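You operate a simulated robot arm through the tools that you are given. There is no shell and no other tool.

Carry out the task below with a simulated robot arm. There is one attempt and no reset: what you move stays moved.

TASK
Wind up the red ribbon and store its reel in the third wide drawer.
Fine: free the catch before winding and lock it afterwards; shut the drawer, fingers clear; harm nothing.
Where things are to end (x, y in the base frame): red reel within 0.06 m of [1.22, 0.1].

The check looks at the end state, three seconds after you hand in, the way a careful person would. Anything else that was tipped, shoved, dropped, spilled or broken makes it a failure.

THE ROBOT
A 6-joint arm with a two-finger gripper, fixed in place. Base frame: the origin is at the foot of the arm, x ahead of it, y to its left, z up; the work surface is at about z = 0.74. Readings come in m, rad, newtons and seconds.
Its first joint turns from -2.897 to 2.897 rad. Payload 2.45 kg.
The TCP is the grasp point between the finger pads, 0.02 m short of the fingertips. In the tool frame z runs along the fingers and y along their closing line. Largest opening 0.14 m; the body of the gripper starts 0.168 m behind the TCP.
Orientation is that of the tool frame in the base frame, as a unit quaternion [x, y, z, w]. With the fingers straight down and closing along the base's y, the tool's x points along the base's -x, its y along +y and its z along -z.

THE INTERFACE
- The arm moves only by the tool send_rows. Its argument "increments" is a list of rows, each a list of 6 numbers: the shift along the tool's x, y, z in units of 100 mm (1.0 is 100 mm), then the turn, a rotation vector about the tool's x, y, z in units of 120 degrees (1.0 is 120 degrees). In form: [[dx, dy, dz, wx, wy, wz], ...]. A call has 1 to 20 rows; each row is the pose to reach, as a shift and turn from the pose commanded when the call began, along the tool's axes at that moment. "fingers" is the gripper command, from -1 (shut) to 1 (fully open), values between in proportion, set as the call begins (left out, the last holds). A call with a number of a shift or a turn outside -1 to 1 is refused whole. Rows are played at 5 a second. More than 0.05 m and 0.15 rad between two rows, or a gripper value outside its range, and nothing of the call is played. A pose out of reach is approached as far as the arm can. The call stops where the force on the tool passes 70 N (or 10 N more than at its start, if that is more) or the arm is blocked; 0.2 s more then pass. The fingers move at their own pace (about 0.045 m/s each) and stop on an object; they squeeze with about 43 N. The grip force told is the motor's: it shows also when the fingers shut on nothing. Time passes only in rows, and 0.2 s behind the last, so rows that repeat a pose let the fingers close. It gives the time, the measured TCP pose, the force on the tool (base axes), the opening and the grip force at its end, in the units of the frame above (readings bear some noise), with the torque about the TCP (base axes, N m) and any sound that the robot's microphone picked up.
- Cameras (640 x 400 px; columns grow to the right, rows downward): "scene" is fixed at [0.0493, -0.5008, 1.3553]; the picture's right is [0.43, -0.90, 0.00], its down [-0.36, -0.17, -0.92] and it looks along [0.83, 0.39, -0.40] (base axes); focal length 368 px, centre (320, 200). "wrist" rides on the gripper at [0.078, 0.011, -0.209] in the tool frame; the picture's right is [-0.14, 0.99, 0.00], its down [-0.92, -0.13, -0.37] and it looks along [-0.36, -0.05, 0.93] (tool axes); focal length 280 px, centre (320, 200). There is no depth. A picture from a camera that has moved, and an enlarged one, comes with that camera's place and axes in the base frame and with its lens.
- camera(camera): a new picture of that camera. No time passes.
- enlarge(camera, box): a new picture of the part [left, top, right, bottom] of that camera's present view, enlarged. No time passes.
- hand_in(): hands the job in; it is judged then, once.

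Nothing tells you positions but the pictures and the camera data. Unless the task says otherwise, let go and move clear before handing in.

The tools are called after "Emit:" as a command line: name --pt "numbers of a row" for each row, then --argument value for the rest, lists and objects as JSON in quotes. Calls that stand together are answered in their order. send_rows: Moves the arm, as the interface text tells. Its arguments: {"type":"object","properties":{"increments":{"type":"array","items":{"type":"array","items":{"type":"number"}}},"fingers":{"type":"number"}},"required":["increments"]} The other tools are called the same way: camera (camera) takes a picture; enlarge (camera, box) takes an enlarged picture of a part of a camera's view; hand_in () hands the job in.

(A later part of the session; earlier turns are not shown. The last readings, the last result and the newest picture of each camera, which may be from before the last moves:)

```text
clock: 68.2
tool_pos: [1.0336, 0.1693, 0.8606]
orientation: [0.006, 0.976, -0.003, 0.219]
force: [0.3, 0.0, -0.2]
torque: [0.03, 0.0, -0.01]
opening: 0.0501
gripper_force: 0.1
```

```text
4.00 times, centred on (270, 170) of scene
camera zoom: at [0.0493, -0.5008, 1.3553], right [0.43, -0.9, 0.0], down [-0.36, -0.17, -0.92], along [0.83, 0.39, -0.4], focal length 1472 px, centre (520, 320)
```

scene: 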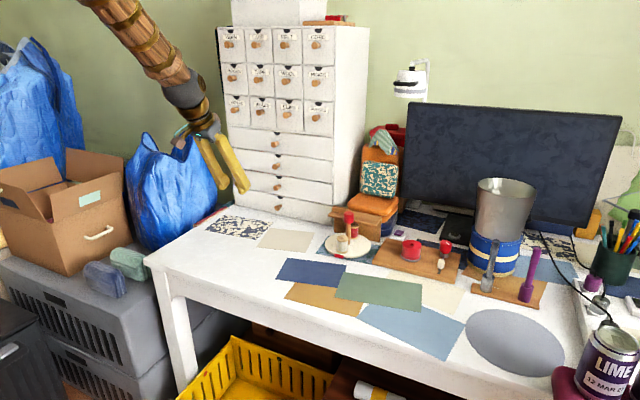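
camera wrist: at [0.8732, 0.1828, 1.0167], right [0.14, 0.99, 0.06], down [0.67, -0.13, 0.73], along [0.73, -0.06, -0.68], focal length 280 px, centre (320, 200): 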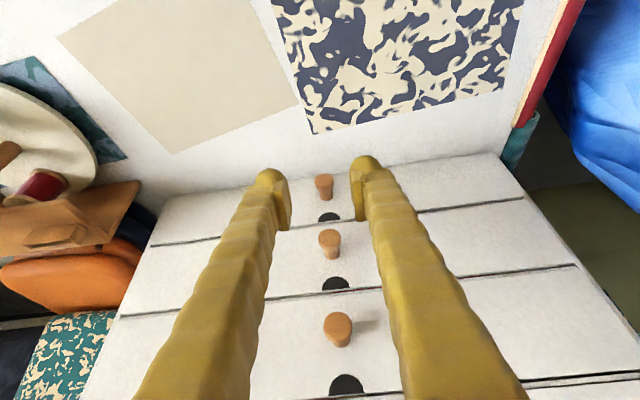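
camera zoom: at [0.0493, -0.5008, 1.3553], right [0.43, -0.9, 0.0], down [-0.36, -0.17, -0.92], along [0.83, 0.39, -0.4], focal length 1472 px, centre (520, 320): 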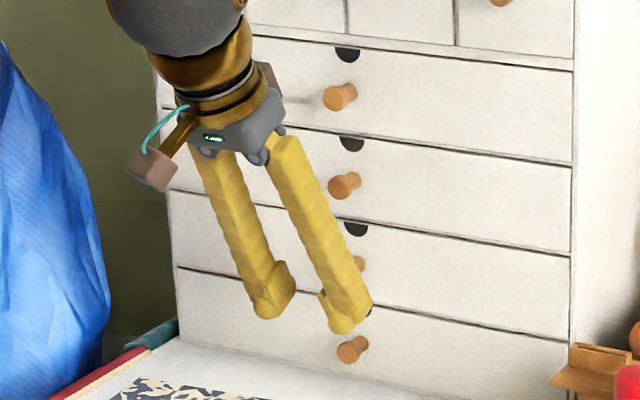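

The third knob is straight ahead between the open fingers. I'll advance 6 cm along +x to straddle it.

Emit:
send_rows --pt "-0.139 0.01 0.066 0 0 0" --pt "-0.278 0.015 0.131 0 0 0" --pt "-0.417 0.015 0.197 0 0 0" --pt "-0.556 0.015 0.262 0 0 0"

Emit:
enlarge --camera "wrist" --box '[220, 140, 420, 265]'

Emit:
enlarge --camera "scene" --box '[210, 120, 330, 220]'

```text
clock: 69.2
tool_pos: [1.0936, 0.1711, 0.8623]
orientation: [0.005, 0.976, -0.004, 0.218]
force: [-27.1, -1.0, 6.0]
torque: [0.33, -0.04, 0.89]
opening: 0.0499
gripper_force: 0.1
```

```text
3.20 times, centred on (320, 202) of wrist
camera zoom: at [0.9331, 0.184, 1.019], right [0.14, 0.99, 0.05], down [0.68, -0.13, 0.72], along [0.72, -0.06, -0.69], focal length 897 px, centre (320, 192)
```

zoom: 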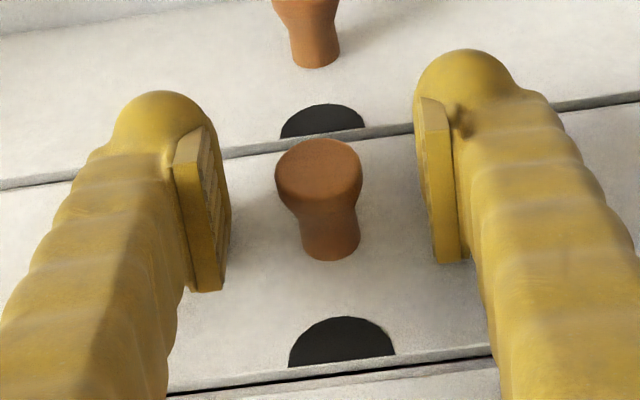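

```text
4.00 times, centred on (270, 170) of scene
camera zoom: at [0.0493, -0.5008, 1.3553], right [0.43, -0.9, 0.0], down [-0.36, -0.17, -0.92], along [0.83, 0.39, -0.4], focal length 1472 px, centre (520, 320)
```

zoom: 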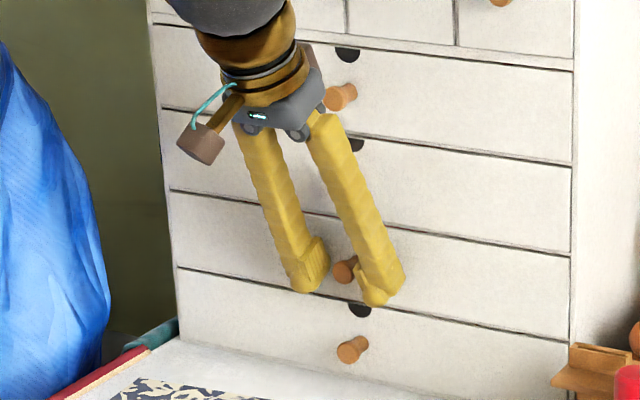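

The knob is between the pads, but one fingertip lightly touches the drawer face (27 N). I'll back off 5 mm, then close on the knob.

Emit:
send_rows --pt "0.025 0 -0.011 0 0 0" --pt "0.05 0 -0.022 0 0 0" --pt "0.05 0 -0.022 0 0 0"

Emit:
send_rows --pt "0 0 0 0 0 0" --pt "0 0 0 0 0 0" --pt "0 0 0 0 0 0" --pt "0 0 0 0 0 0" --fingers -1

Emit:
enlarge --camera "wrist" --box '[220, 140, 420, 265]'

```text
clock: 70.0
tool_pos: [1.0891, 0.1703, 0.8616]
orientation: [0.006, 0.976, -0.003, 0.219]
force: [-0.3, -0.4, 0.0]
torque: [0.01, 0.02, -0.03]
opening: 0.0499
gripper_force: 0.1
```

```text
clock: 71.0
tool_pos: [1.0892, 0.1703, 0.8633]
orientation: [0.006, 0.976, -0.003, 0.219]
force: [0.5, -11.3, 0.2]
torque: [0.0, -0.04, -0.01]
opening: 0.0171
gripper_force: 43.2
```

```text
3.20 times, centred on (320, 202) of wrist
camera zoom: at [0.9279, 0.1838, 1.0184], right [0.14, 0.99, 0.05], down [0.67, -0.13, 0.73], along [0.73, -0.06, -0.68], focal length 897 px, centre (320, 192)
```

zoom: 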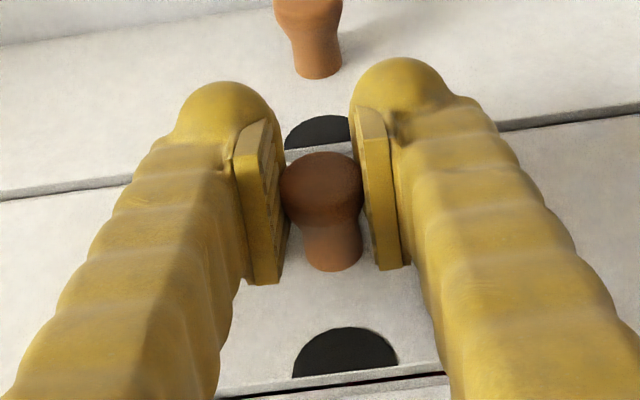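

The knob is gripped (0.017 m). I'll pull the drawer out along -x, 4 cm first.

Emit:
send_rows --pt "0.09 0 -0.0426 0 0 0" --pt "0.181 0 -0.0852 0 0 0" --pt "0.2715 0 -0.1278 0 0 0" --pt "0.362 0 -0.1704 0 0 0"

Emit:
camera --camera "wrist"

Emit:
camera --camera "scene"

```text
clock: 72.0
tool_pos: [1.0483, 0.1698, 0.8627]
orientation: [0.006, 0.976, -0.003, 0.218]
force: [0.1, -18.4, 4.1]
torque: [-0.04, 0.22, 0.02]
opening: 0.0172
gripper_force: 42.8
```

```text
taken
camera wrist: at [0.8873, 0.1839, 1.0184], right [0.14, 0.99, 0.05], down [0.67, -0.13, 0.73], along [0.73, -0.06, -0.68], focal length 280 px, centre (320, 200)
```

wrist: 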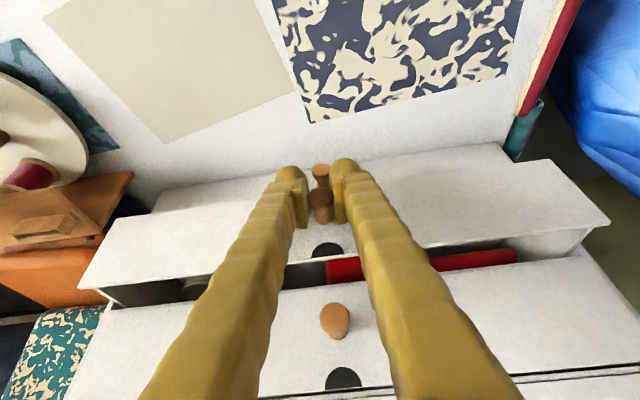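

```text
taken
```

scene: 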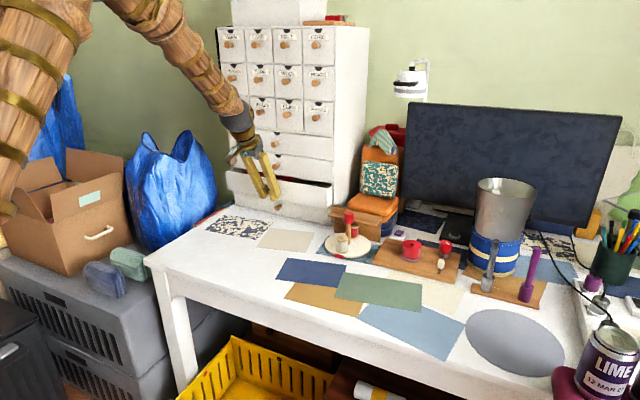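

The drawer slides easily, and there is something red inside toward +y. I'll pull another 10 cm.

Emit:
send_rows --pt "0.15 0 -0.071 0 0 0" --pt "0.3 0 -0.142 0 0 0" --pt "0.45 0 -0.213 0 0 0" --pt "0.6 0 -0.284 0 0 0" --pt "0.75 0 -0.355 0 0 0" --pt "0.905 0 -0.426 0 0 0"

Emit:
camera --camera "wrist"

Emit:
camera --camera "scene"

```text
clock: 73.4
tool_pos: [0.9491, 0.1706, 0.8623]
orientation: [0.006, 0.976, -0.002, 0.22]
force: [0.4, -60.6, 32.6]
torque: [-0.18, 0.18, -0.02]
opening: 0.0171
gripper_force: 42.5
```

```text
taken
camera wrist: at [0.7883, 0.1841, 1.0181], right [0.14, 0.99, 0.06], down [0.67, -0.14, 0.73], along [0.73, -0.06, -0.68], focal length 280 px, centre (320, 200)
```

wrist: 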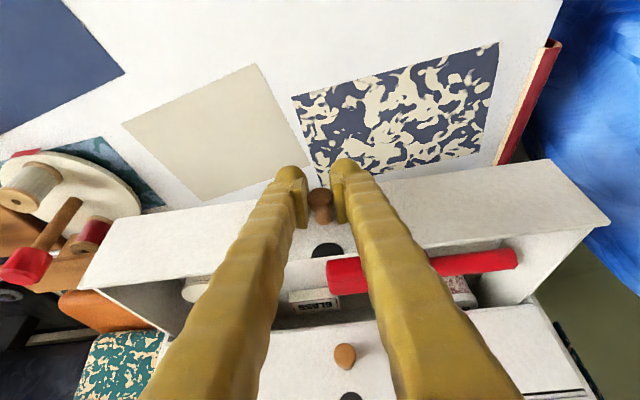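

```text
taken
```

scene: 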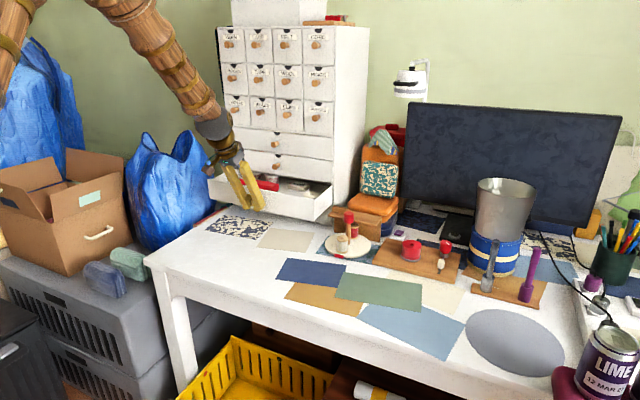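

The drawer is out about 14 cm. A side force built up from a slight drift, so I'll relieve it and pull the last 4 cm more precisely along -x.

Emit:
send_rows --pt "-0.004 -0.02 -0.009 0 0 0" --pt "0.09 -0.022 -0.052 0 0 0" --pt "0.18 -0.023 -0.095 0 0 0" --pt "0.27 -0.024 -0.138 0 0 0" --pt "0.362 -0.025 -0.18 0 0 0"

Emit:
camera --camera "wrist"

Emit:
enlarge --camera "scene" --box '[200, 140, 360, 240]'

```text
clock: 74.6
tool_pos: [0.9067, 0.1701, 0.8611]
orientation: [0.006, 0.976, -0.003, 0.219]
force: [-0.5, -25.1, -0.5]
torque: [0.02, 0.08, 0.01]
opening: 0.0172
gripper_force: 43.0
```

```text
taken
camera wrist: at [0.7462, 0.1838, 1.0183], right [0.14, 0.99, 0.05], down [0.67, -0.13, 0.73], along [0.73, -0.06, -0.69], focal length 280 px, centre (320, 200)
```

wrist: 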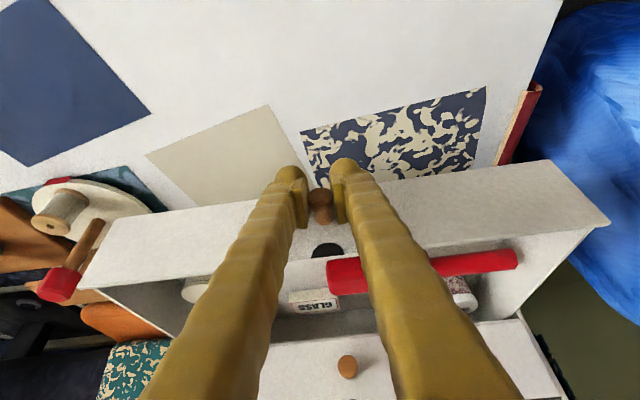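

```text
4.00 times, centred on (280, 190) of scene
camera zoom: at [0.0493, -0.5008, 1.3553], right [0.43, -0.9, 0.0], down [-0.36, -0.17, -0.92], along [0.83, 0.39, -0.4], focal length 1472 px, centre (480, 240)
```

zoom: 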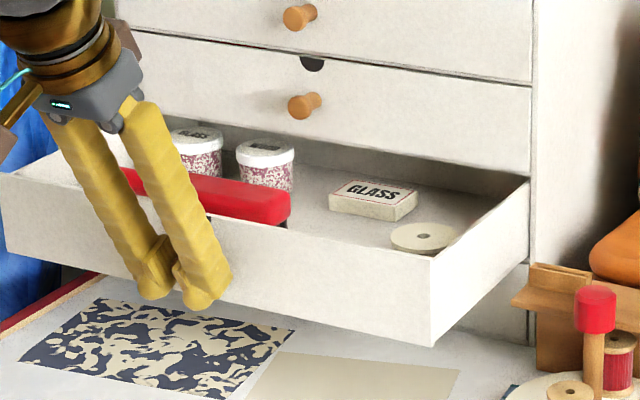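

The drawer is out 18 cm: inside are two jars and a red bar toward +y, a small GLASS box at the back, and a cream reel toward -y. I'll release the knob, back away and rise to look down into it.

Emit:
send_rows --pt "0 0 0 0 0 0" --pt "0 0 0 0 0 0" --pt "0 0 0 0 0 0" --fingers -0.286

Emit:
send_rows --pt "0.18 0 -0.086 0 0 0" --pt "0.36 -0.005 -0.172 0 0 0" --pt "0.26 -0.005 -0.37 0 0 0" --pt "0.15 -0.005 -0.58 0 0 0" --pt "0.04 -0.005 -0.8 0 0 0"

Emit:
camera --camera "wrist"

Emit:
enlarge --camera "scene" --box '[200, 140, 360, 240]'

```text
clock: 75.4
tool_pos: [0.9066, 0.1709, 0.8624]
orientation: [0.006, 0.976, -0.003, 0.219]
force: [-1.0, -0.4, 0.1]
torque: [0.02, -0.02, -0.03]
opening: 0.0501
gripper_force: 0.0
```

```text
clock: 76.6
tool_pos: [0.8697, 0.1712, 0.931]
orientation: [0.006, 0.976, -0.003, 0.219]
force: [0.7, -0.3, -0.1]
torque: [0.01, -0.02, 0.02]
opening: 0.0499
gripper_force: 0.0
```

```text
taken
camera wrist: at [0.7093, 0.1854, 1.0879], right [0.14, 0.99, 0.05], down [0.67, -0.13, 0.73], along [0.73, -0.06, -0.68], focal length 280 px, centre (320, 200)
```

wrist: 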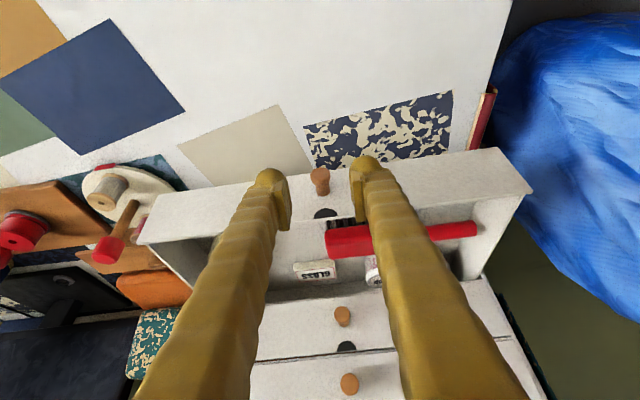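

```text
4.00 times, centred on (280, 190) of scene
camera zoom: at [0.0493, -0.5008, 1.3553], right [0.43, -0.9, 0.0], down [-0.36, -0.17, -0.92], along [0.83, 0.39, -0.4], focal length 1472 px, centre (480, 240)
```

zoom: 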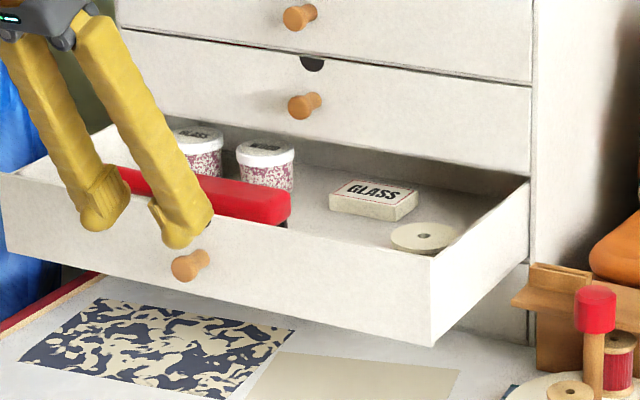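

I'll shift toward -y and higher, on the way back to the reel, taking a look into the drawer from there.

Emit:
send_rows --pt "-0.09 -0.25 -0.2 0 0 0" --pt "-0.18 -0.5 -0.4 0 0 0" --pt "-0.27 -0.75 -0.6 0 0 0" --pt "-0.36 -1.0 -0.8 0 0 0" --fingers 1

Emit:
camera --camera "wrist"

```text
clock: 77.6
tool_pos: [0.8668, 0.0717, 1.0201]
orientation: [0.007, 0.976, -0.004, 0.219]
force: [-0.8, -0.4, -0.2]
torque: [0.01, 0.02, 0.01]
opening: 0.1387
gripper_force: 0.1
```

```text
taken
camera wrist: at [0.7052, 0.0857, 1.1765], right [0.14, 0.99, 0.06], down [0.67, -0.13, 0.73], along [0.73, -0.06, -0.68], focal length 280 px, centre (320, 200)
```

wrist: 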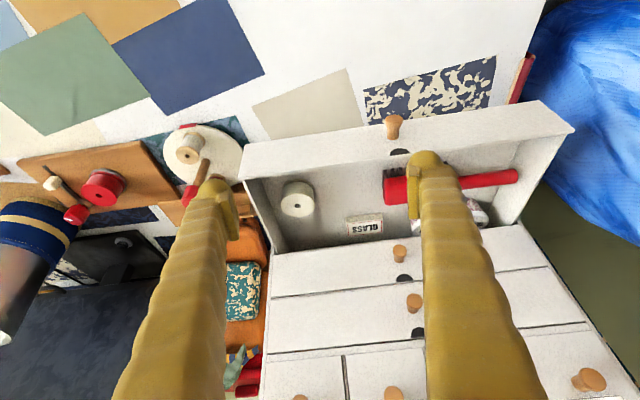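

Emit:
enlarge --camera "wrist" --box '[230, 130, 430, 255]'

```text
3.20 times, centred on (330, 192) of wrist
camera zoom: at [0.7052, 0.0857, 1.1765], right [0.14, 0.99, 0.06], down [0.67, -0.13, 0.73], along [0.73, -0.06, -0.68], focal length 897 px, centre (288, 224)
```

zoom: 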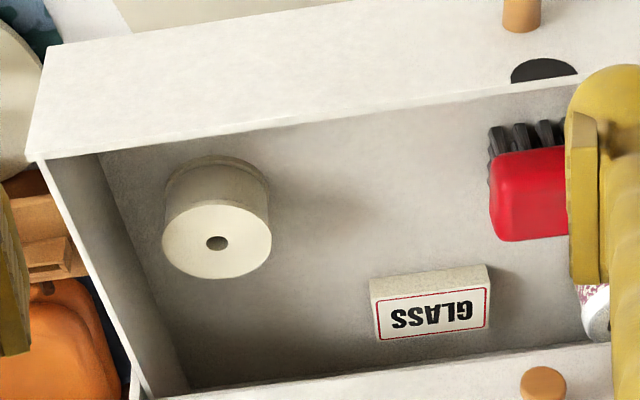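

The drawer's free spot lies between the cream reel (≈(1.045, 0.02)) and the red brush (starts y≈0.162), in front of the GLASS box — right where the red reel belongs ((1.037, 0.105) with the drawer out 18 cm). Now I'll travel back to the winder to fetch the red reel.

Emit:
send_rows --pt "0 -0.33 0 0 0 0" --pt "0 -0.66 0 0 0 0" --pt "0 -1.0 0 0 0 0" --fingers 0.3

Emit:
send_rows --pt "0 -0.33 0 0 0 0" --pt "0 -0.66 0 0 0 0" --pt "0 -1.0 0 0 0 0"

Emit:
send_rows --pt "0 -0.33 0 0 0 0" --pt "0 -0.66 0 0 0 0" --pt "0 -1.0 0 0 0 0"

Emit:
send_rows --pt "0 -0.33 0 0 0 0" --pt "0 -0.66 0 0 0 0" --pt "0 -1.0 0 0 0 0" --pt "0 -1.15 0 0 0 0"

Emit:
camera --camera "wrist"

```text
clock: 78.4
tool_pos: [0.8633, -0.0289, 1.0211]
orientation: [0.006, 0.976, -0.003, 0.219]
force: [-0.3, -0.6, -0.6]
torque: [-0.02, 0.02, 0.01]
opening: 0.0911
gripper_force: 0.1
```

```text
clock: 79.2
tool_pos: [0.8645, -0.1285, 1.0215]
orientation: [0.007, 0.976, -0.003, 0.218]
force: [0.6, 0.1, 0.3]
torque: [-0.01, 0.01, 0.01]
opening: 0.0913
gripper_force: 0.1
```

```text
clock: 80.0
tool_pos: [0.8602, -0.2298, 1.0205]
orientation: [0.006, 0.976, -0.004, 0.219]
force: [0.1, 0.8, 0.1]
torque: [0.02, -0.01, 0.0]
opening: 0.0911
gripper_force: 0.1
```

```text
refused: -1.15 is not a number from -1 to 1
```

```text
taken
camera wrist: at [0.7004, -0.2162, 1.1772], right [0.14, 0.99, 0.06], down [0.67, -0.13, 0.73], along [0.73, -0.06, -0.68], focal length 280 px, centre (320, 200)
```

wrist: 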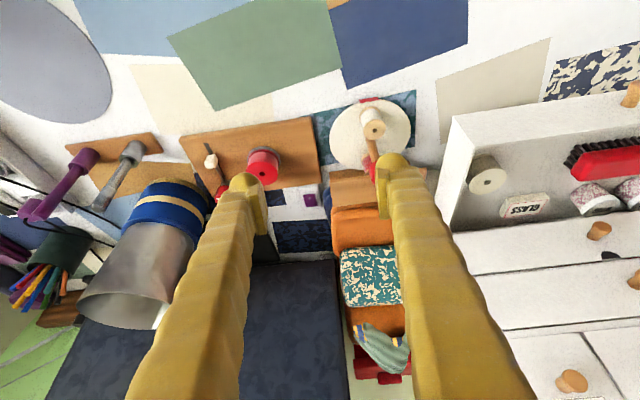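

One move was refused for exceeding the limit; I'm at y≈-0.23. I'll continue to a hover in front of and above the red reel.

Emit:
send_rows --pt "-0.064 -0.317 0.177 0 0 0" --pt "-0.128 -0.633 0.355 0 0 0" --pt "-0.192 -0.95 0.532 0 0 0"

Emit:
send_rows --pt "-0.11 -0.07 0.236 0 0 0" --pt "-0.22 -0.14 0.473 0 0 0" --pt "-0.33 -0.2 0.709 0 0 0" --pt "-0.33 -0.2 0.709 0 0 0"

Emit:
enlarge --camera "wrist" --box '[200, 80, 460, 242]'

Emit:
enlarge --camera "scene" --box '[350, 200, 470, 290]'

```text
clock: 80.8
tool_pos: [0.9005, -0.3267, 0.9823]
orientation: [0.006, 0.976, -0.004, 0.219]
force: [0.0, 0.1, -0.2]
torque: [0.01, -0.01, 0.01]
opening: 0.091
gripper_force: 0.0
```

```text
clock: 81.8
tool_pos: [0.9601, -0.3461, 0.9327]
orientation: [0.006, 0.976, -0.003, 0.219]
force: [-0.5, -0.6, 1.0]
torque: [0.0, 0.01, -0.03]
opening: 0.0911
gripper_force: 0.0
```

```text
2.46 times, centred on (330, 161) of wrist
camera zoom: at [0.8003, -0.3322, 1.0894], right [0.14, 0.99, 0.06], down [0.67, -0.13, 0.73], along [0.73, -0.06, -0.68], focal length 690 px, centre (295, 296)
```

zoom: 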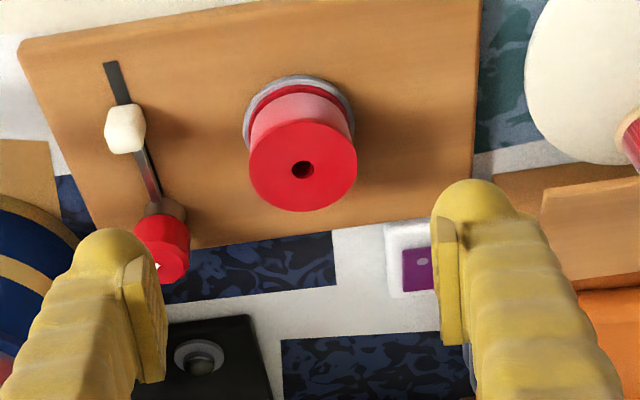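

```text
4.44 times, centred on (410, 245) of scene
camera zoom: at [0.0493, -0.5008, 1.3553], right [0.43, -0.9, 0.0], down [-0.36, -0.17, -0.92], along [0.83, 0.39, -0.4], focal length 1635 px, centre (-80, 0)
```

zoom: 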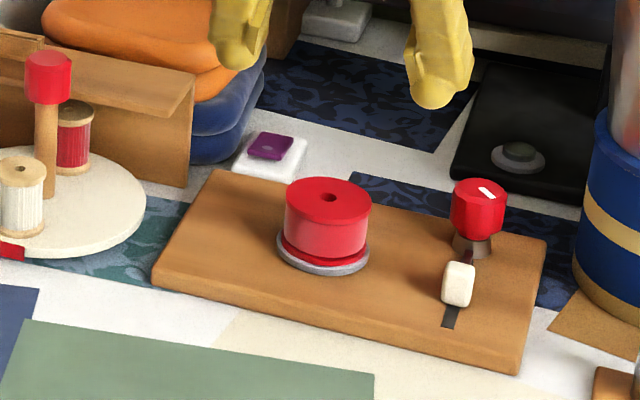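

The red reel's top is at about (1.014, -0.343, 0.803). I'll narrow the opening to 7.5 cm and hover right above it.

Emit:
send_rows --pt "-0.058 0.013 0.298 0 0 0" --pt "-0.117 0.025 0.595 0 0 0" --pt "-0.175 0.038 0.893 0 0 0" --pt "-0.175 0.038 0.893 0 0 0" --fingers 0.0714

Emit:
enlarge --camera "wrist" --box '[200, 80, 460, 242]'

Emit:
enlarge --camera "scene" --box '[350, 200, 470, 290]'

```text
clock: 82.8
tool_pos: [1.0142, -0.3414, 0.8607]
orientation: [0.005, 0.976, -0.003, 0.219]
force: [-0.1, 0.4, 0.3]
torque: [0.0, -0.03, 0.0]
opening: 0.075
gripper_force: 0.0
```

```text
2.46 times, centred on (330, 161) of wrist
camera zoom: at [0.8538, -0.329, 1.0168], right [0.14, 0.99, 0.06], down [0.67, -0.13, 0.73], along [0.73, -0.06, -0.68], focal length 690 px, centre (295, 296)
```

zoom: 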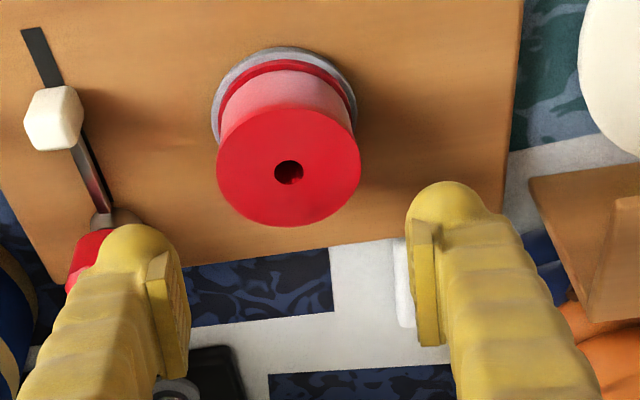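

```text
4.44 times, centred on (410, 245) of scene
camera zoom: at [0.0493, -0.5008, 1.3553], right [0.43, -0.9, 0.0], down [-0.36, -0.17, -0.92], along [0.83, 0.39, -0.4], focal length 1635 px, centre (-80, 0)
```

zoom: 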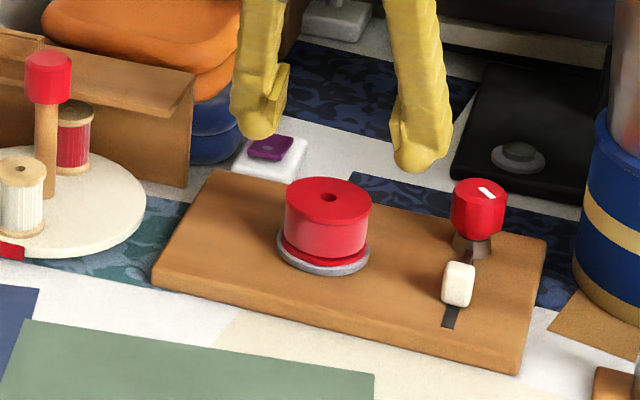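

The reel is centred under the gripper at about (1.012, -0.342). I'll descend vertically to z≈0.80 with the pads around its flanges.

Emit:
send_rows --pt "0.065 0 0.136 0 0 0" --pt "0.129 0 0.272 0 0 0" --pt "0.194 0 0.407 0 0 0" --pt "0.258 0 0.543 0 0 0"

Emit:
enlarge --camera "wrist" --box '[200, 80, 460, 242]'

Emit:
enlarge --camera "scene" --box '[350, 200, 470, 290]'

```text
clock: 83.8
tool_pos: [1.0148, -0.3427, 0.7994]
orientation: [0.006, 0.976, -0.003, 0.219]
force: [-0.9, 1.0, -0.4]
torque: [0.02, -0.01, -0.01]
opening: 0.0751
gripper_force: 0.0
```

```text
2.46 times, centred on (330, 161) of wrist
camera zoom: at [0.8545, -0.3295, 0.9563], right [0.14, 0.99, 0.06], down [0.67, -0.13, 0.73], along [0.73, -0.06, -0.68], focal length 690 px, centre (295, 296)
```

zoom: 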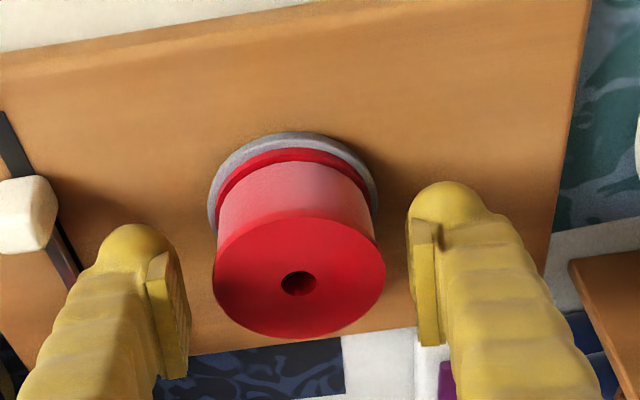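

```text
4.44 times, centred on (410, 245) of scene
camera zoom: at [0.0493, -0.5008, 1.3553], right [0.43, -0.9, 0.0], down [-0.36, -0.17, -0.92], along [0.83, 0.39, -0.4], focal length 1635 px, centre (-80, 0)
```

zoom: 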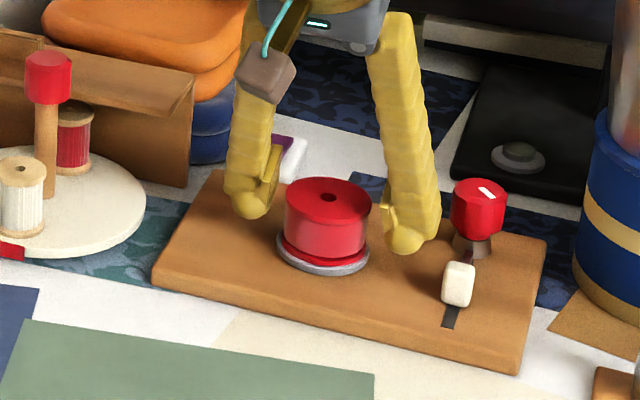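

The reel is centred between the pads. Closing on it now.

Emit:
send_rows --pt "0 0 0 0 0 0" --pt "0 0 0 0 0 0" --pt "0 0 0 0 0 0" --pt "0 0 0 0 0 0" --fingers -1

Emit:
enlarge --camera "wrist" --box '[200, 80, 460, 242]'

```text
clock: 84.8
tool_pos: [1.0168, -0.3428, 0.8012]
orientation: [0.006, 0.976, -0.002, 0.219]
force: [1.1, 8.3, 1.1]
torque: [0.17, -0.02, 0.01]
opening: 0.0486
gripper_force: 42.7
```

```text
2.46 times, centred on (330, 161) of wrist
camera zoom: at [0.8547, -0.3292, 0.9563], right [0.14, 0.99, 0.06], down [0.67, -0.13, 0.73], along [0.73, -0.06, -0.68], focal length 690 px, centre (295, 296)
```

zoom: 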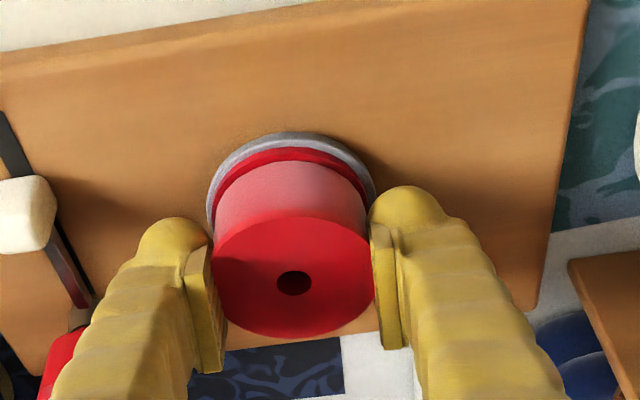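

The reel is held (0.049 m). I'll lift it straight up off its spindle, slowly at first.

Emit:
send_rows --pt "-0.0215 0 -0.0453 0 0 0" --pt "-0.043 0 -0.0905 0 0 0" --pt "-0.086 0 -0.181 0 0 0" --pt "-0.15 0 -0.317 0 0 0" --pt "-0.215 0 -0.4525 0 0 0"

Emit:
enlarge --camera "scene" --box '[350, 200, 470, 290]'

Emit:
enlarge --camera "wrist" --box '[200, 80, 460, 242]'

```text
clock: 86.0
tool_pos: [1.0151, -0.3431, 0.8478]
orientation: [0.006, 0.976, -0.003, 0.219]
force: [-0.6, -0.6, -0.1]
torque: [-0.01, -0.06, -0.02]
opening: 0.0003
gripper_force: 29.9
```

```text
4.44 times, centred on (410, 245) of scene
camera zoom: at [0.0493, -0.5008, 1.3553], right [0.43, -0.9, 0.0], down [-0.36, -0.17, -0.92], along [0.83, 0.39, -0.4], focal length 1635 px, centre (-80, 0)
```

zoom: 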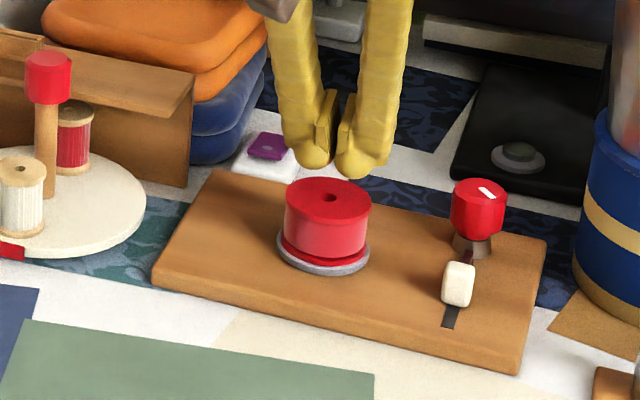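

```text
2.46 times, centred on (330, 161) of wrist
camera zoom: at [0.8543, -0.3299, 1.0048], right [0.14, 0.99, 0.06], down [0.67, -0.14, 0.73], along [0.73, -0.06, -0.68], focal length 690 px, centre (295, 296)
```

zoom: 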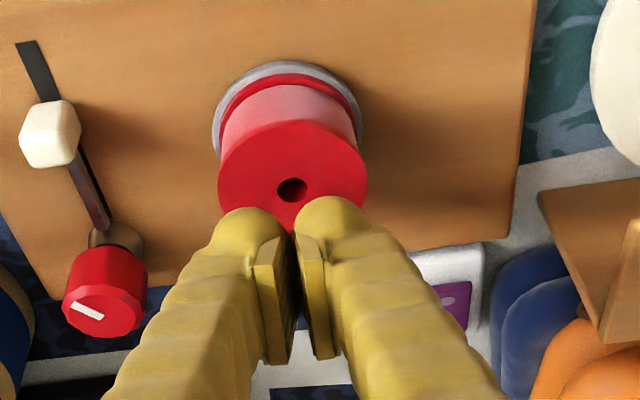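

The fingers slid off: the reel stayed on its spindle, unmoved and upright. I'll open, go back down a little deeper, and test the lift in tiny steps while reading the force.

Emit:
send_rows --pt "0 0 0 0 0 0" --pt "0 0 0 0 0 0" --pt "0 0 0 0 0 0" --pt "0 0 0 0 0 0" --pt "0 0 0 0 0 0" --fingers 0.0714

Emit:
enlarge --camera "wrist" --box '[250, 110, 400, 204]'

Emit:
enlarge --camera "scene" --box '[385, 225, 445, 275]'

```text
clock: 87.2
tool_pos: [1.0142, -0.3441, 0.848]
orientation: [0.006, 0.976, -0.004, 0.219]
force: [-0.2, -0.1, 0.5]
torque: [0.03, -0.02, -0.02]
opening: 0.0749
gripper_force: 0.1
```

```text
4.26 times, centred on (325, 157) of wrist
camera zoom: at [0.8543, -0.3299, 1.0047], right [0.14, 0.99, 0.06], down [0.67, -0.13, 0.73], along [0.73, -0.06, -0.68], focal length 1193 px, centre (299, 383)
```

zoom: 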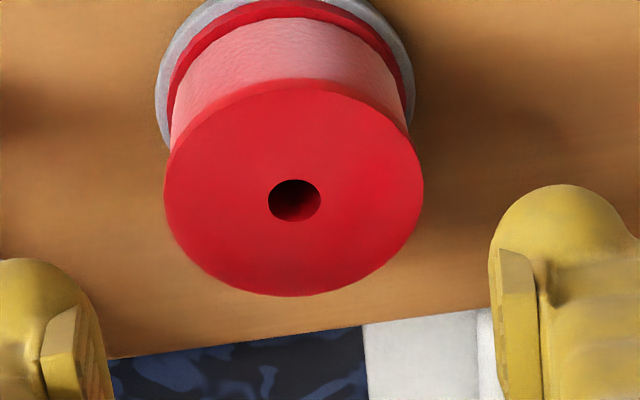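

```text
8.00 times, centred on (415, 250) of scene
camera zoom: at [0.0493, -0.5008, 1.3553], right [0.43, -0.9, 0.0], down [-0.36, -0.17, -0.92], along [0.83, 0.39, -0.4], focal length 2944 px, centre (-440, -200)
```

zoom: 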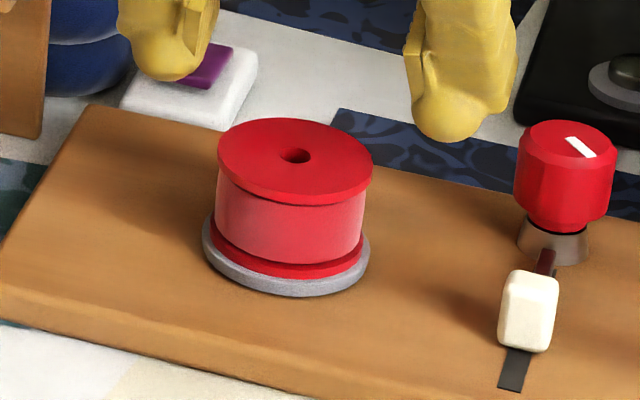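

The reel is intact on its spindle. I'll descend again to z≈0.797 and regrip, then lift by 2 mm and read the force to see what holds it.

Emit:
send_rows --pt "0.07 0 0.148 0 0 0" --pt "0.14 0 0.295 0 0 0" --pt "0.219 0 0.4616 0 0 0" --pt "0.219 0 0.4616 0 0 0"

Emit:
send_rows --pt "0 0 0 0 0 0" --pt "0 0 0 0 0 0" --pt "0 0 0 0 0 0" --pt "0 0 0 0 0 0" --fingers -1

Emit:
enlarge --camera "wrist" --box '[200, 80, 460, 242]'

Emit:
enlarge --camera "scene" --box '[385, 225, 445, 275]'

```text
clock: 88.2
tool_pos: [1.0158, -0.3431, 0.7972]
orientation: [0.006, 0.976, -0.004, 0.22]
force: [-1.2, -0.5, -1.0]
torque: [-0.02, 0.0, -0.01]
opening: 0.075
gripper_force: 0.0
```

```text
clock: 89.2
tool_pos: [1.0152, -0.3422, 0.7977]
orientation: [0.006, 0.976, -0.003, 0.219]
force: [0.1, 0.2, 1.0]
torque: [-0.01, -0.03, 0.0]
opening: 0.0469
gripper_force: 43.4
```

```text
2.46 times, centred on (330, 161) of wrist
camera zoom: at [0.8545, -0.3291, 0.9536], right [0.14, 0.99, 0.06], down [0.67, -0.13, 0.73], along [0.73, -0.06, -0.68], focal length 690 px, centre (295, 296)
```

zoom: 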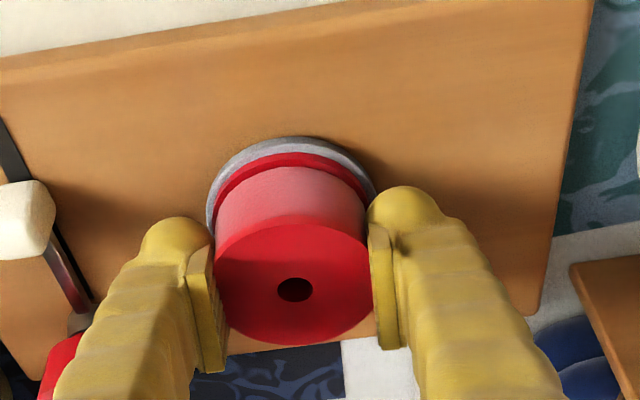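

```text
8.00 times, centred on (415, 250) of scene
camera zoom: at [0.0493, -0.5008, 1.3553], right [0.43, -0.9, 0.0], down [-0.36, -0.17, -0.92], along [0.83, 0.39, -0.4], focal length 2944 px, centre (-440, -200)
```

zoom: 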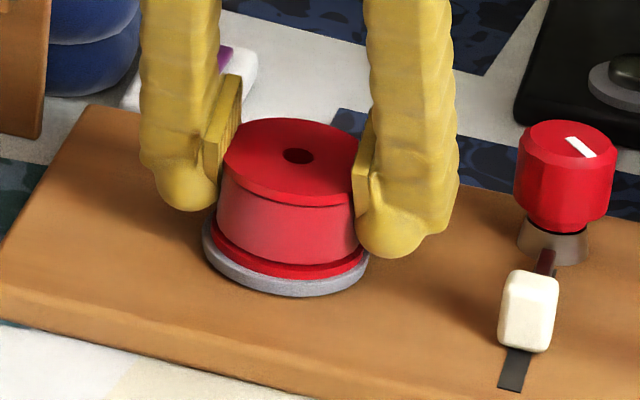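

Gripped again at 0.047 m. Now a 3 mm test lift, reading the force.

Emit:
send_rows --pt "-0.0065 0 -0.0136 0 0 0" --pt "-0.013 0 -0.0272 0 0 0"

Emit:
enlarge --camera "scene" --box '[385, 225, 445, 275]'

```text
clock: 89.8
tool_pos: [1.0152, -0.3419, 0.8005]
orientation: [0.007, 0.976, -0.003, 0.218]
force: [-0.4, 1.2, -1.7]
torque: [0.02, 0.02, 0.0]
opening: 0.047
gripper_force: 43.3
```

```text
8.00 times, centred on (415, 250) of scene
camera zoom: at [0.0493, -0.5008, 1.3553], right [0.43, -0.9, 0.0], down [-0.36, -0.17, -0.92], along [0.83, 0.39, -0.4], focal length 2944 px, centre (-440, -200)
```

zoom: 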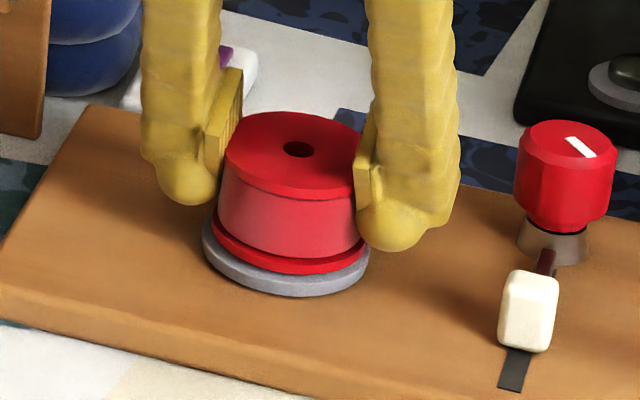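

The reel is now rising with the gripper, with no resistance. I'll continue lifting in small steps, watching the opening.

Emit:
send_rows --pt "-0.0107 0 -0.0226 0 0 0" --pt "-0.0215 0 -0.0453 0 0 0" --pt "-0.032 0 -0.068 0 0 0"

Emit:
enlarge --camera "scene" --box '[385, 225, 445, 275]'

Emit:
enlarge --camera "wrist" --box '[200, 80, 460, 242]'

```text
clock: 90.6
tool_pos: [1.0143, -0.3424, 0.8079]
orientation: [0.006, 0.976, -0.003, 0.219]
force: [-0.2, 0.2, -1.6]
torque: [0.02, 0.0, -0.02]
opening: 0.0469
gripper_force: 43.1
```

```text
8.00 times, centred on (415, 250) of scene
camera zoom: at [0.0493, -0.5008, 1.3553], right [0.43, -0.9, 0.0], down [-0.36, -0.17, -0.92], along [0.83, 0.39, -0.4], focal length 2944 px, centre (-440, -200)
```

zoom: 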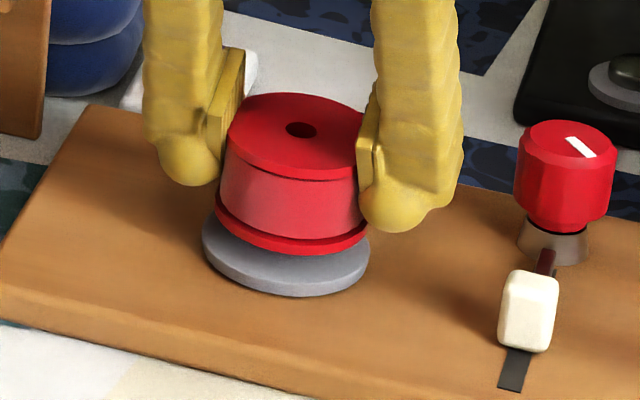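

```text
2.46 times, centred on (330, 161) of wrist
camera zoom: at [0.8543, -0.3293, 0.9646], right [0.14, 0.99, 0.06], down [0.67, -0.13, 0.73], along [0.73, -0.06, -0.68], focal length 690 px, centre (295, 296)
```

zoom: 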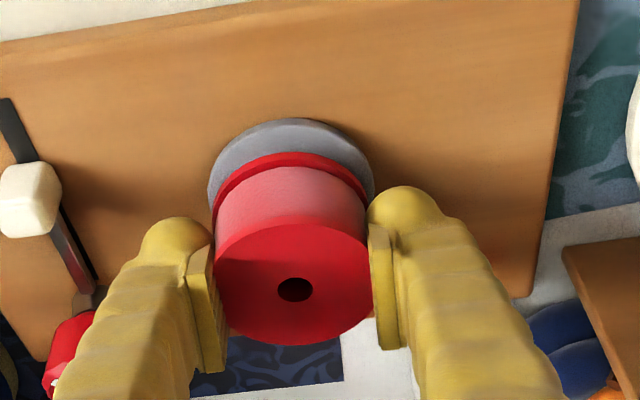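

The reel is clear of the disc by 1 cm, upright, and the opening is steady at 0.047. I'll keep lifting slowly.

Emit:
send_rows --pt "-0.0215 0 -0.0453 0 0 0" --pt "-0.043 0 -0.0905 0 0 0" --pt "-0.0645 0 -0.136 0 0 0" --pt "-0.086 0 -0.181 0 0 0" --pt "-0.1075 0 -0.226 0 0 0" --pt "-0.129 0 -0.2715 0 0 0" --pt "-0.15 0 -0.317 0 0 0" --pt "-0.172 0 -0.362 0 0 0"

Emit:
enlarge --camera "scene" --box '[370, 190, 470, 275]'

Emit:
enlarge --camera "wrist" --box '[200, 80, 460, 242]'

```text
clock: 92.4
tool_pos: [1.0146, -0.3435, 0.8487]
orientation: [0.006, 0.976, -0.003, 0.219]
force: [0.4, -0.3, -0.2]
torque: [0.01, 0.01, 0.0]
opening: 0.0472
gripper_force: 43.2
```

```text
4.71 times, centred on (420, 232) of scene
camera zoom: at [0.0493, -0.5008, 1.3553], right [0.43, -0.9, 0.0], down [-0.36, -0.17, -0.92], along [0.83, 0.39, -0.4], focal length 1732 px, centre (-151, 47)
```

zoom: 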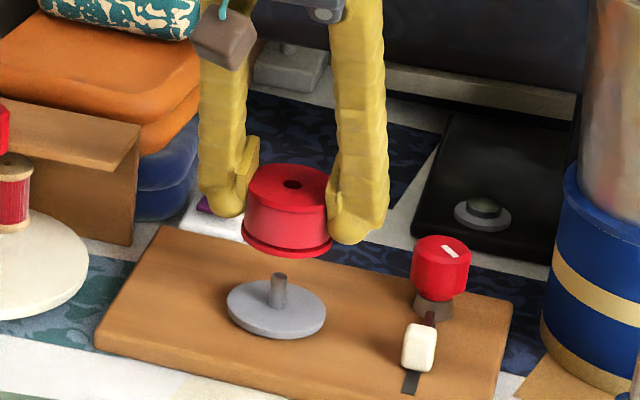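

```text
2.46 times, centred on (330, 161) of wrist
camera zoom: at [0.8544, -0.3298, 1.0049], right [0.14, 0.99, 0.06], down [0.67, -0.14, 0.73], along [0.73, -0.06, -0.68], focal length 690 px, centre (295, 296)
```

zoom: 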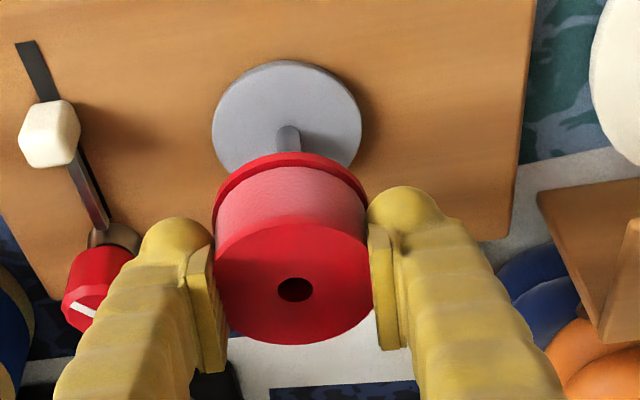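

The reel is off its peg and held level. I'll raise it and back away before carrying it over to the drawer.

Emit:
send_rows --pt "-0.064 0 -0.136 0 0 0" --pt "-0.129 0 -0.272 0 0 0" --pt "-0.193 0 -0.408 0 0 0" --pt "-0.258 0 -0.543 0 0 0" --pt "-0.322 0 -0.679 0 0 0" --pt "-0.386 0 -0.815 0 0 0"

Emit:
send_rows --pt "0.112 -0.002 -0.171 0 0 0" --pt "0.224 -0.004 -0.343 0 0 0" --pt "0.336 -0.006 -0.514 0 0 0" --pt "0.448 -0.008 -0.686 0 0 0" --pt "0.56 -0.01 -0.857 0 0 0" --pt "0.65 -0.013 -0.97 0 0 0"

Emit:
camera --camera "scene"

```text
clock: 93.8
tool_pos: [1.016, -0.3438, 0.9379]
orientation: [0.007, 0.976, -0.003, 0.219]
force: [0.4, -0.1, -0.9]
torque: [0.03, 0.0, 0.01]
opening: 0.0472
gripper_force: 42.6
```

```text
clock: 95.2
tool_pos: [0.9134, -0.3426, 0.9983]
orientation: [0.006, 0.976, -0.003, 0.218]
force: [-0.6, 0.3, -0.4]
torque: [0.0, -0.04, 0.03]
opening: 0.0474
gripper_force: 43.0
```

```text
taken
```

scene: 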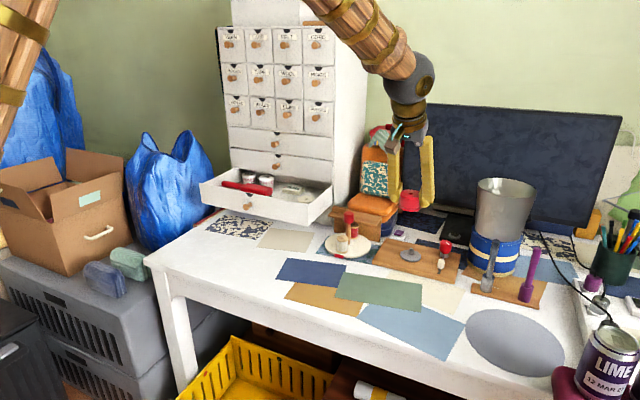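

The reel is held steadily at a safe height. I'll carry it sideways toward the drawer.

Emit:
send_rows --pt "0 0.22 0 0 0 0" --pt "0 0.44 0 0 0 0" --pt "0 0.66 0 0 0 0" --pt "0 0.9 0 0 0 0"

Emit:
send_rows --pt "0 0.22 0 0 0 0" --pt "0 0.44 0 0 0 0" --pt "0 0.66 0 0 0 0" --pt "0 0.9 0 0 0 0"

Emit:
send_rows --pt "0 0.22 0 0 0 0" --pt "0 0.44 0 0 0 0" --pt "0 0.66 0 0 0 0" --pt "0 0.9 0 0 0 0"

Emit:
send_rows --pt "0 0.22 0 0 0 0" --pt "0 0.44 0 0 0 0" --pt "0 0.66 0 0 0 0" --pt "0 0.9 0 0 0 0"

Emit:
send_rows --pt "0 0.22 0 0 0 0" --pt "0 0.44 0 0 0 0" --pt "0 0.66 0 0 0 0" --pt "0 0.88 0 0 0 0"

Emit:
camera --camera "wrist"

Emit:
camera --camera "scene"

```text
clock: 96.2
tool_pos: [0.9149, -0.2545, 0.9965]
orientation: [0.007, 0.976, -0.003, 0.219]
force: [-0.6, -0.4, 0.0]
torque: [-0.01, 0.01, 0.01]
opening: 0.0469
gripper_force: 42.6
```

```text
clock: 97.2
tool_pos: [0.9171, -0.1619, 0.9961]
orientation: [0.006, 0.976, -0.003, 0.218]
force: [-0.6, 0.1, -0.5]
torque: [0.01, 0.0, -0.03]
opening: 0.0468
gripper_force: 42.9
```

```text
clock: 98.2
tool_pos: [0.9185, -0.072, 0.9966]
orientation: [0.006, 0.976, -0.003, 0.219]
force: [-0.7, 0.1, -0.6]
torque: [0.0, 0.0, -0.02]
opening: 0.0469
gripper_force: 43.1
```

```text
clock: 99.2
tool_pos: [0.9199, 0.0171, 0.9954]
orientation: [0.006, 0.976, -0.003, 0.219]
force: [-0.2, -0.2, -0.8]
torque: [0.01, 0.03, -0.02]
opening: 0.0472
gripper_force: 43.1
```

```text
clock: 100.2
tool_pos: [0.9201, 0.1062, 0.9948]
orientation: [0.006, 0.976, -0.003, 0.218]
force: [-0.5, -0.2, -0.2]
torque: [0.01, 0.01, 0.01]
opening: 0.0472
gripper_force: 42.3
```

```text
taken
camera wrist: at [0.7595, 0.1196, 1.1518], right [0.14, 0.99, 0.06], down [0.67, -0.13, 0.73], along [0.73, -0.06, -0.68], focal length 280 px, centre (320, 200)
```

wrist: 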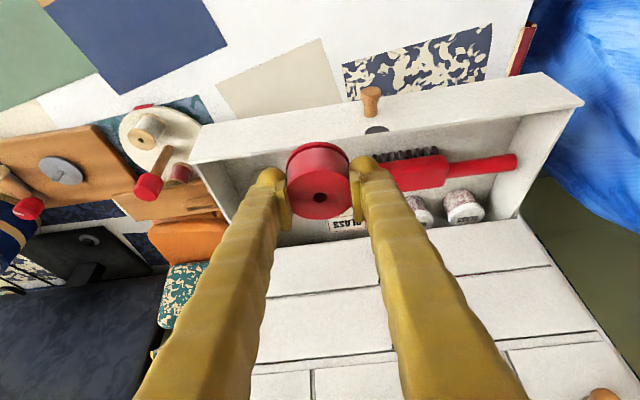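

```text
taken
```

scene: 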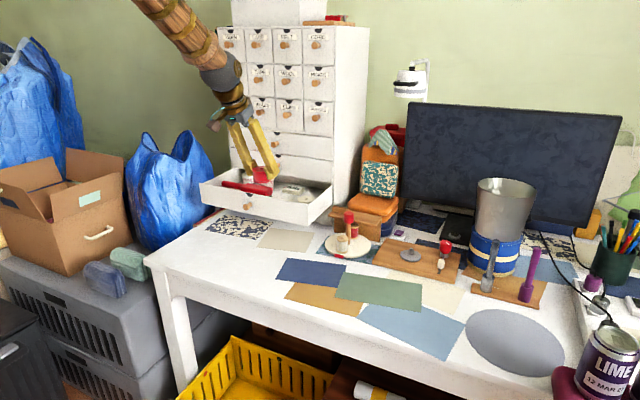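

I'm in front of the open drawer with the reel held at a safe height. Before lowering, I'll re-measure the gap between the cream reel and the brush.

Emit:
enlarge --camera "scene" --box '[225, 165, 345, 225]'

Emit:
enlarge --camera "wrist" --box '[200, 120, 400, 245]'

```text
5.33 times, centred on (285, 195) of scene
camera zoom: at [0.0493, -0.5008, 1.3553], right [0.43, -0.9, 0.0], down [-0.36, -0.17, -0.92], along [0.83, 0.39, -0.4], focal length 1962 px, centre (507, 227)
```

zoom: 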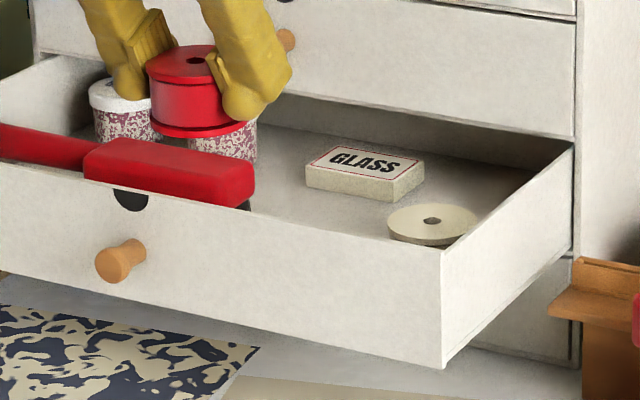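

```text
3.20 times, centred on (300, 182) of wrist
camera zoom: at [0.7595, 0.1196, 1.1518], right [0.14, 0.99, 0.06], down [0.67, -0.13, 0.73], along [0.73, -0.06, -0.68], focal length 897 px, centre (384, 256)
```

zoom: 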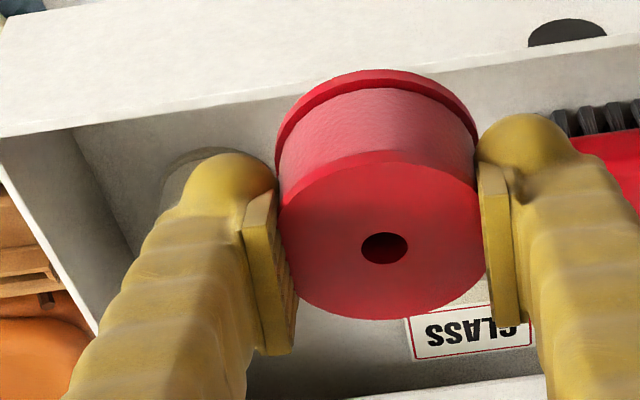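

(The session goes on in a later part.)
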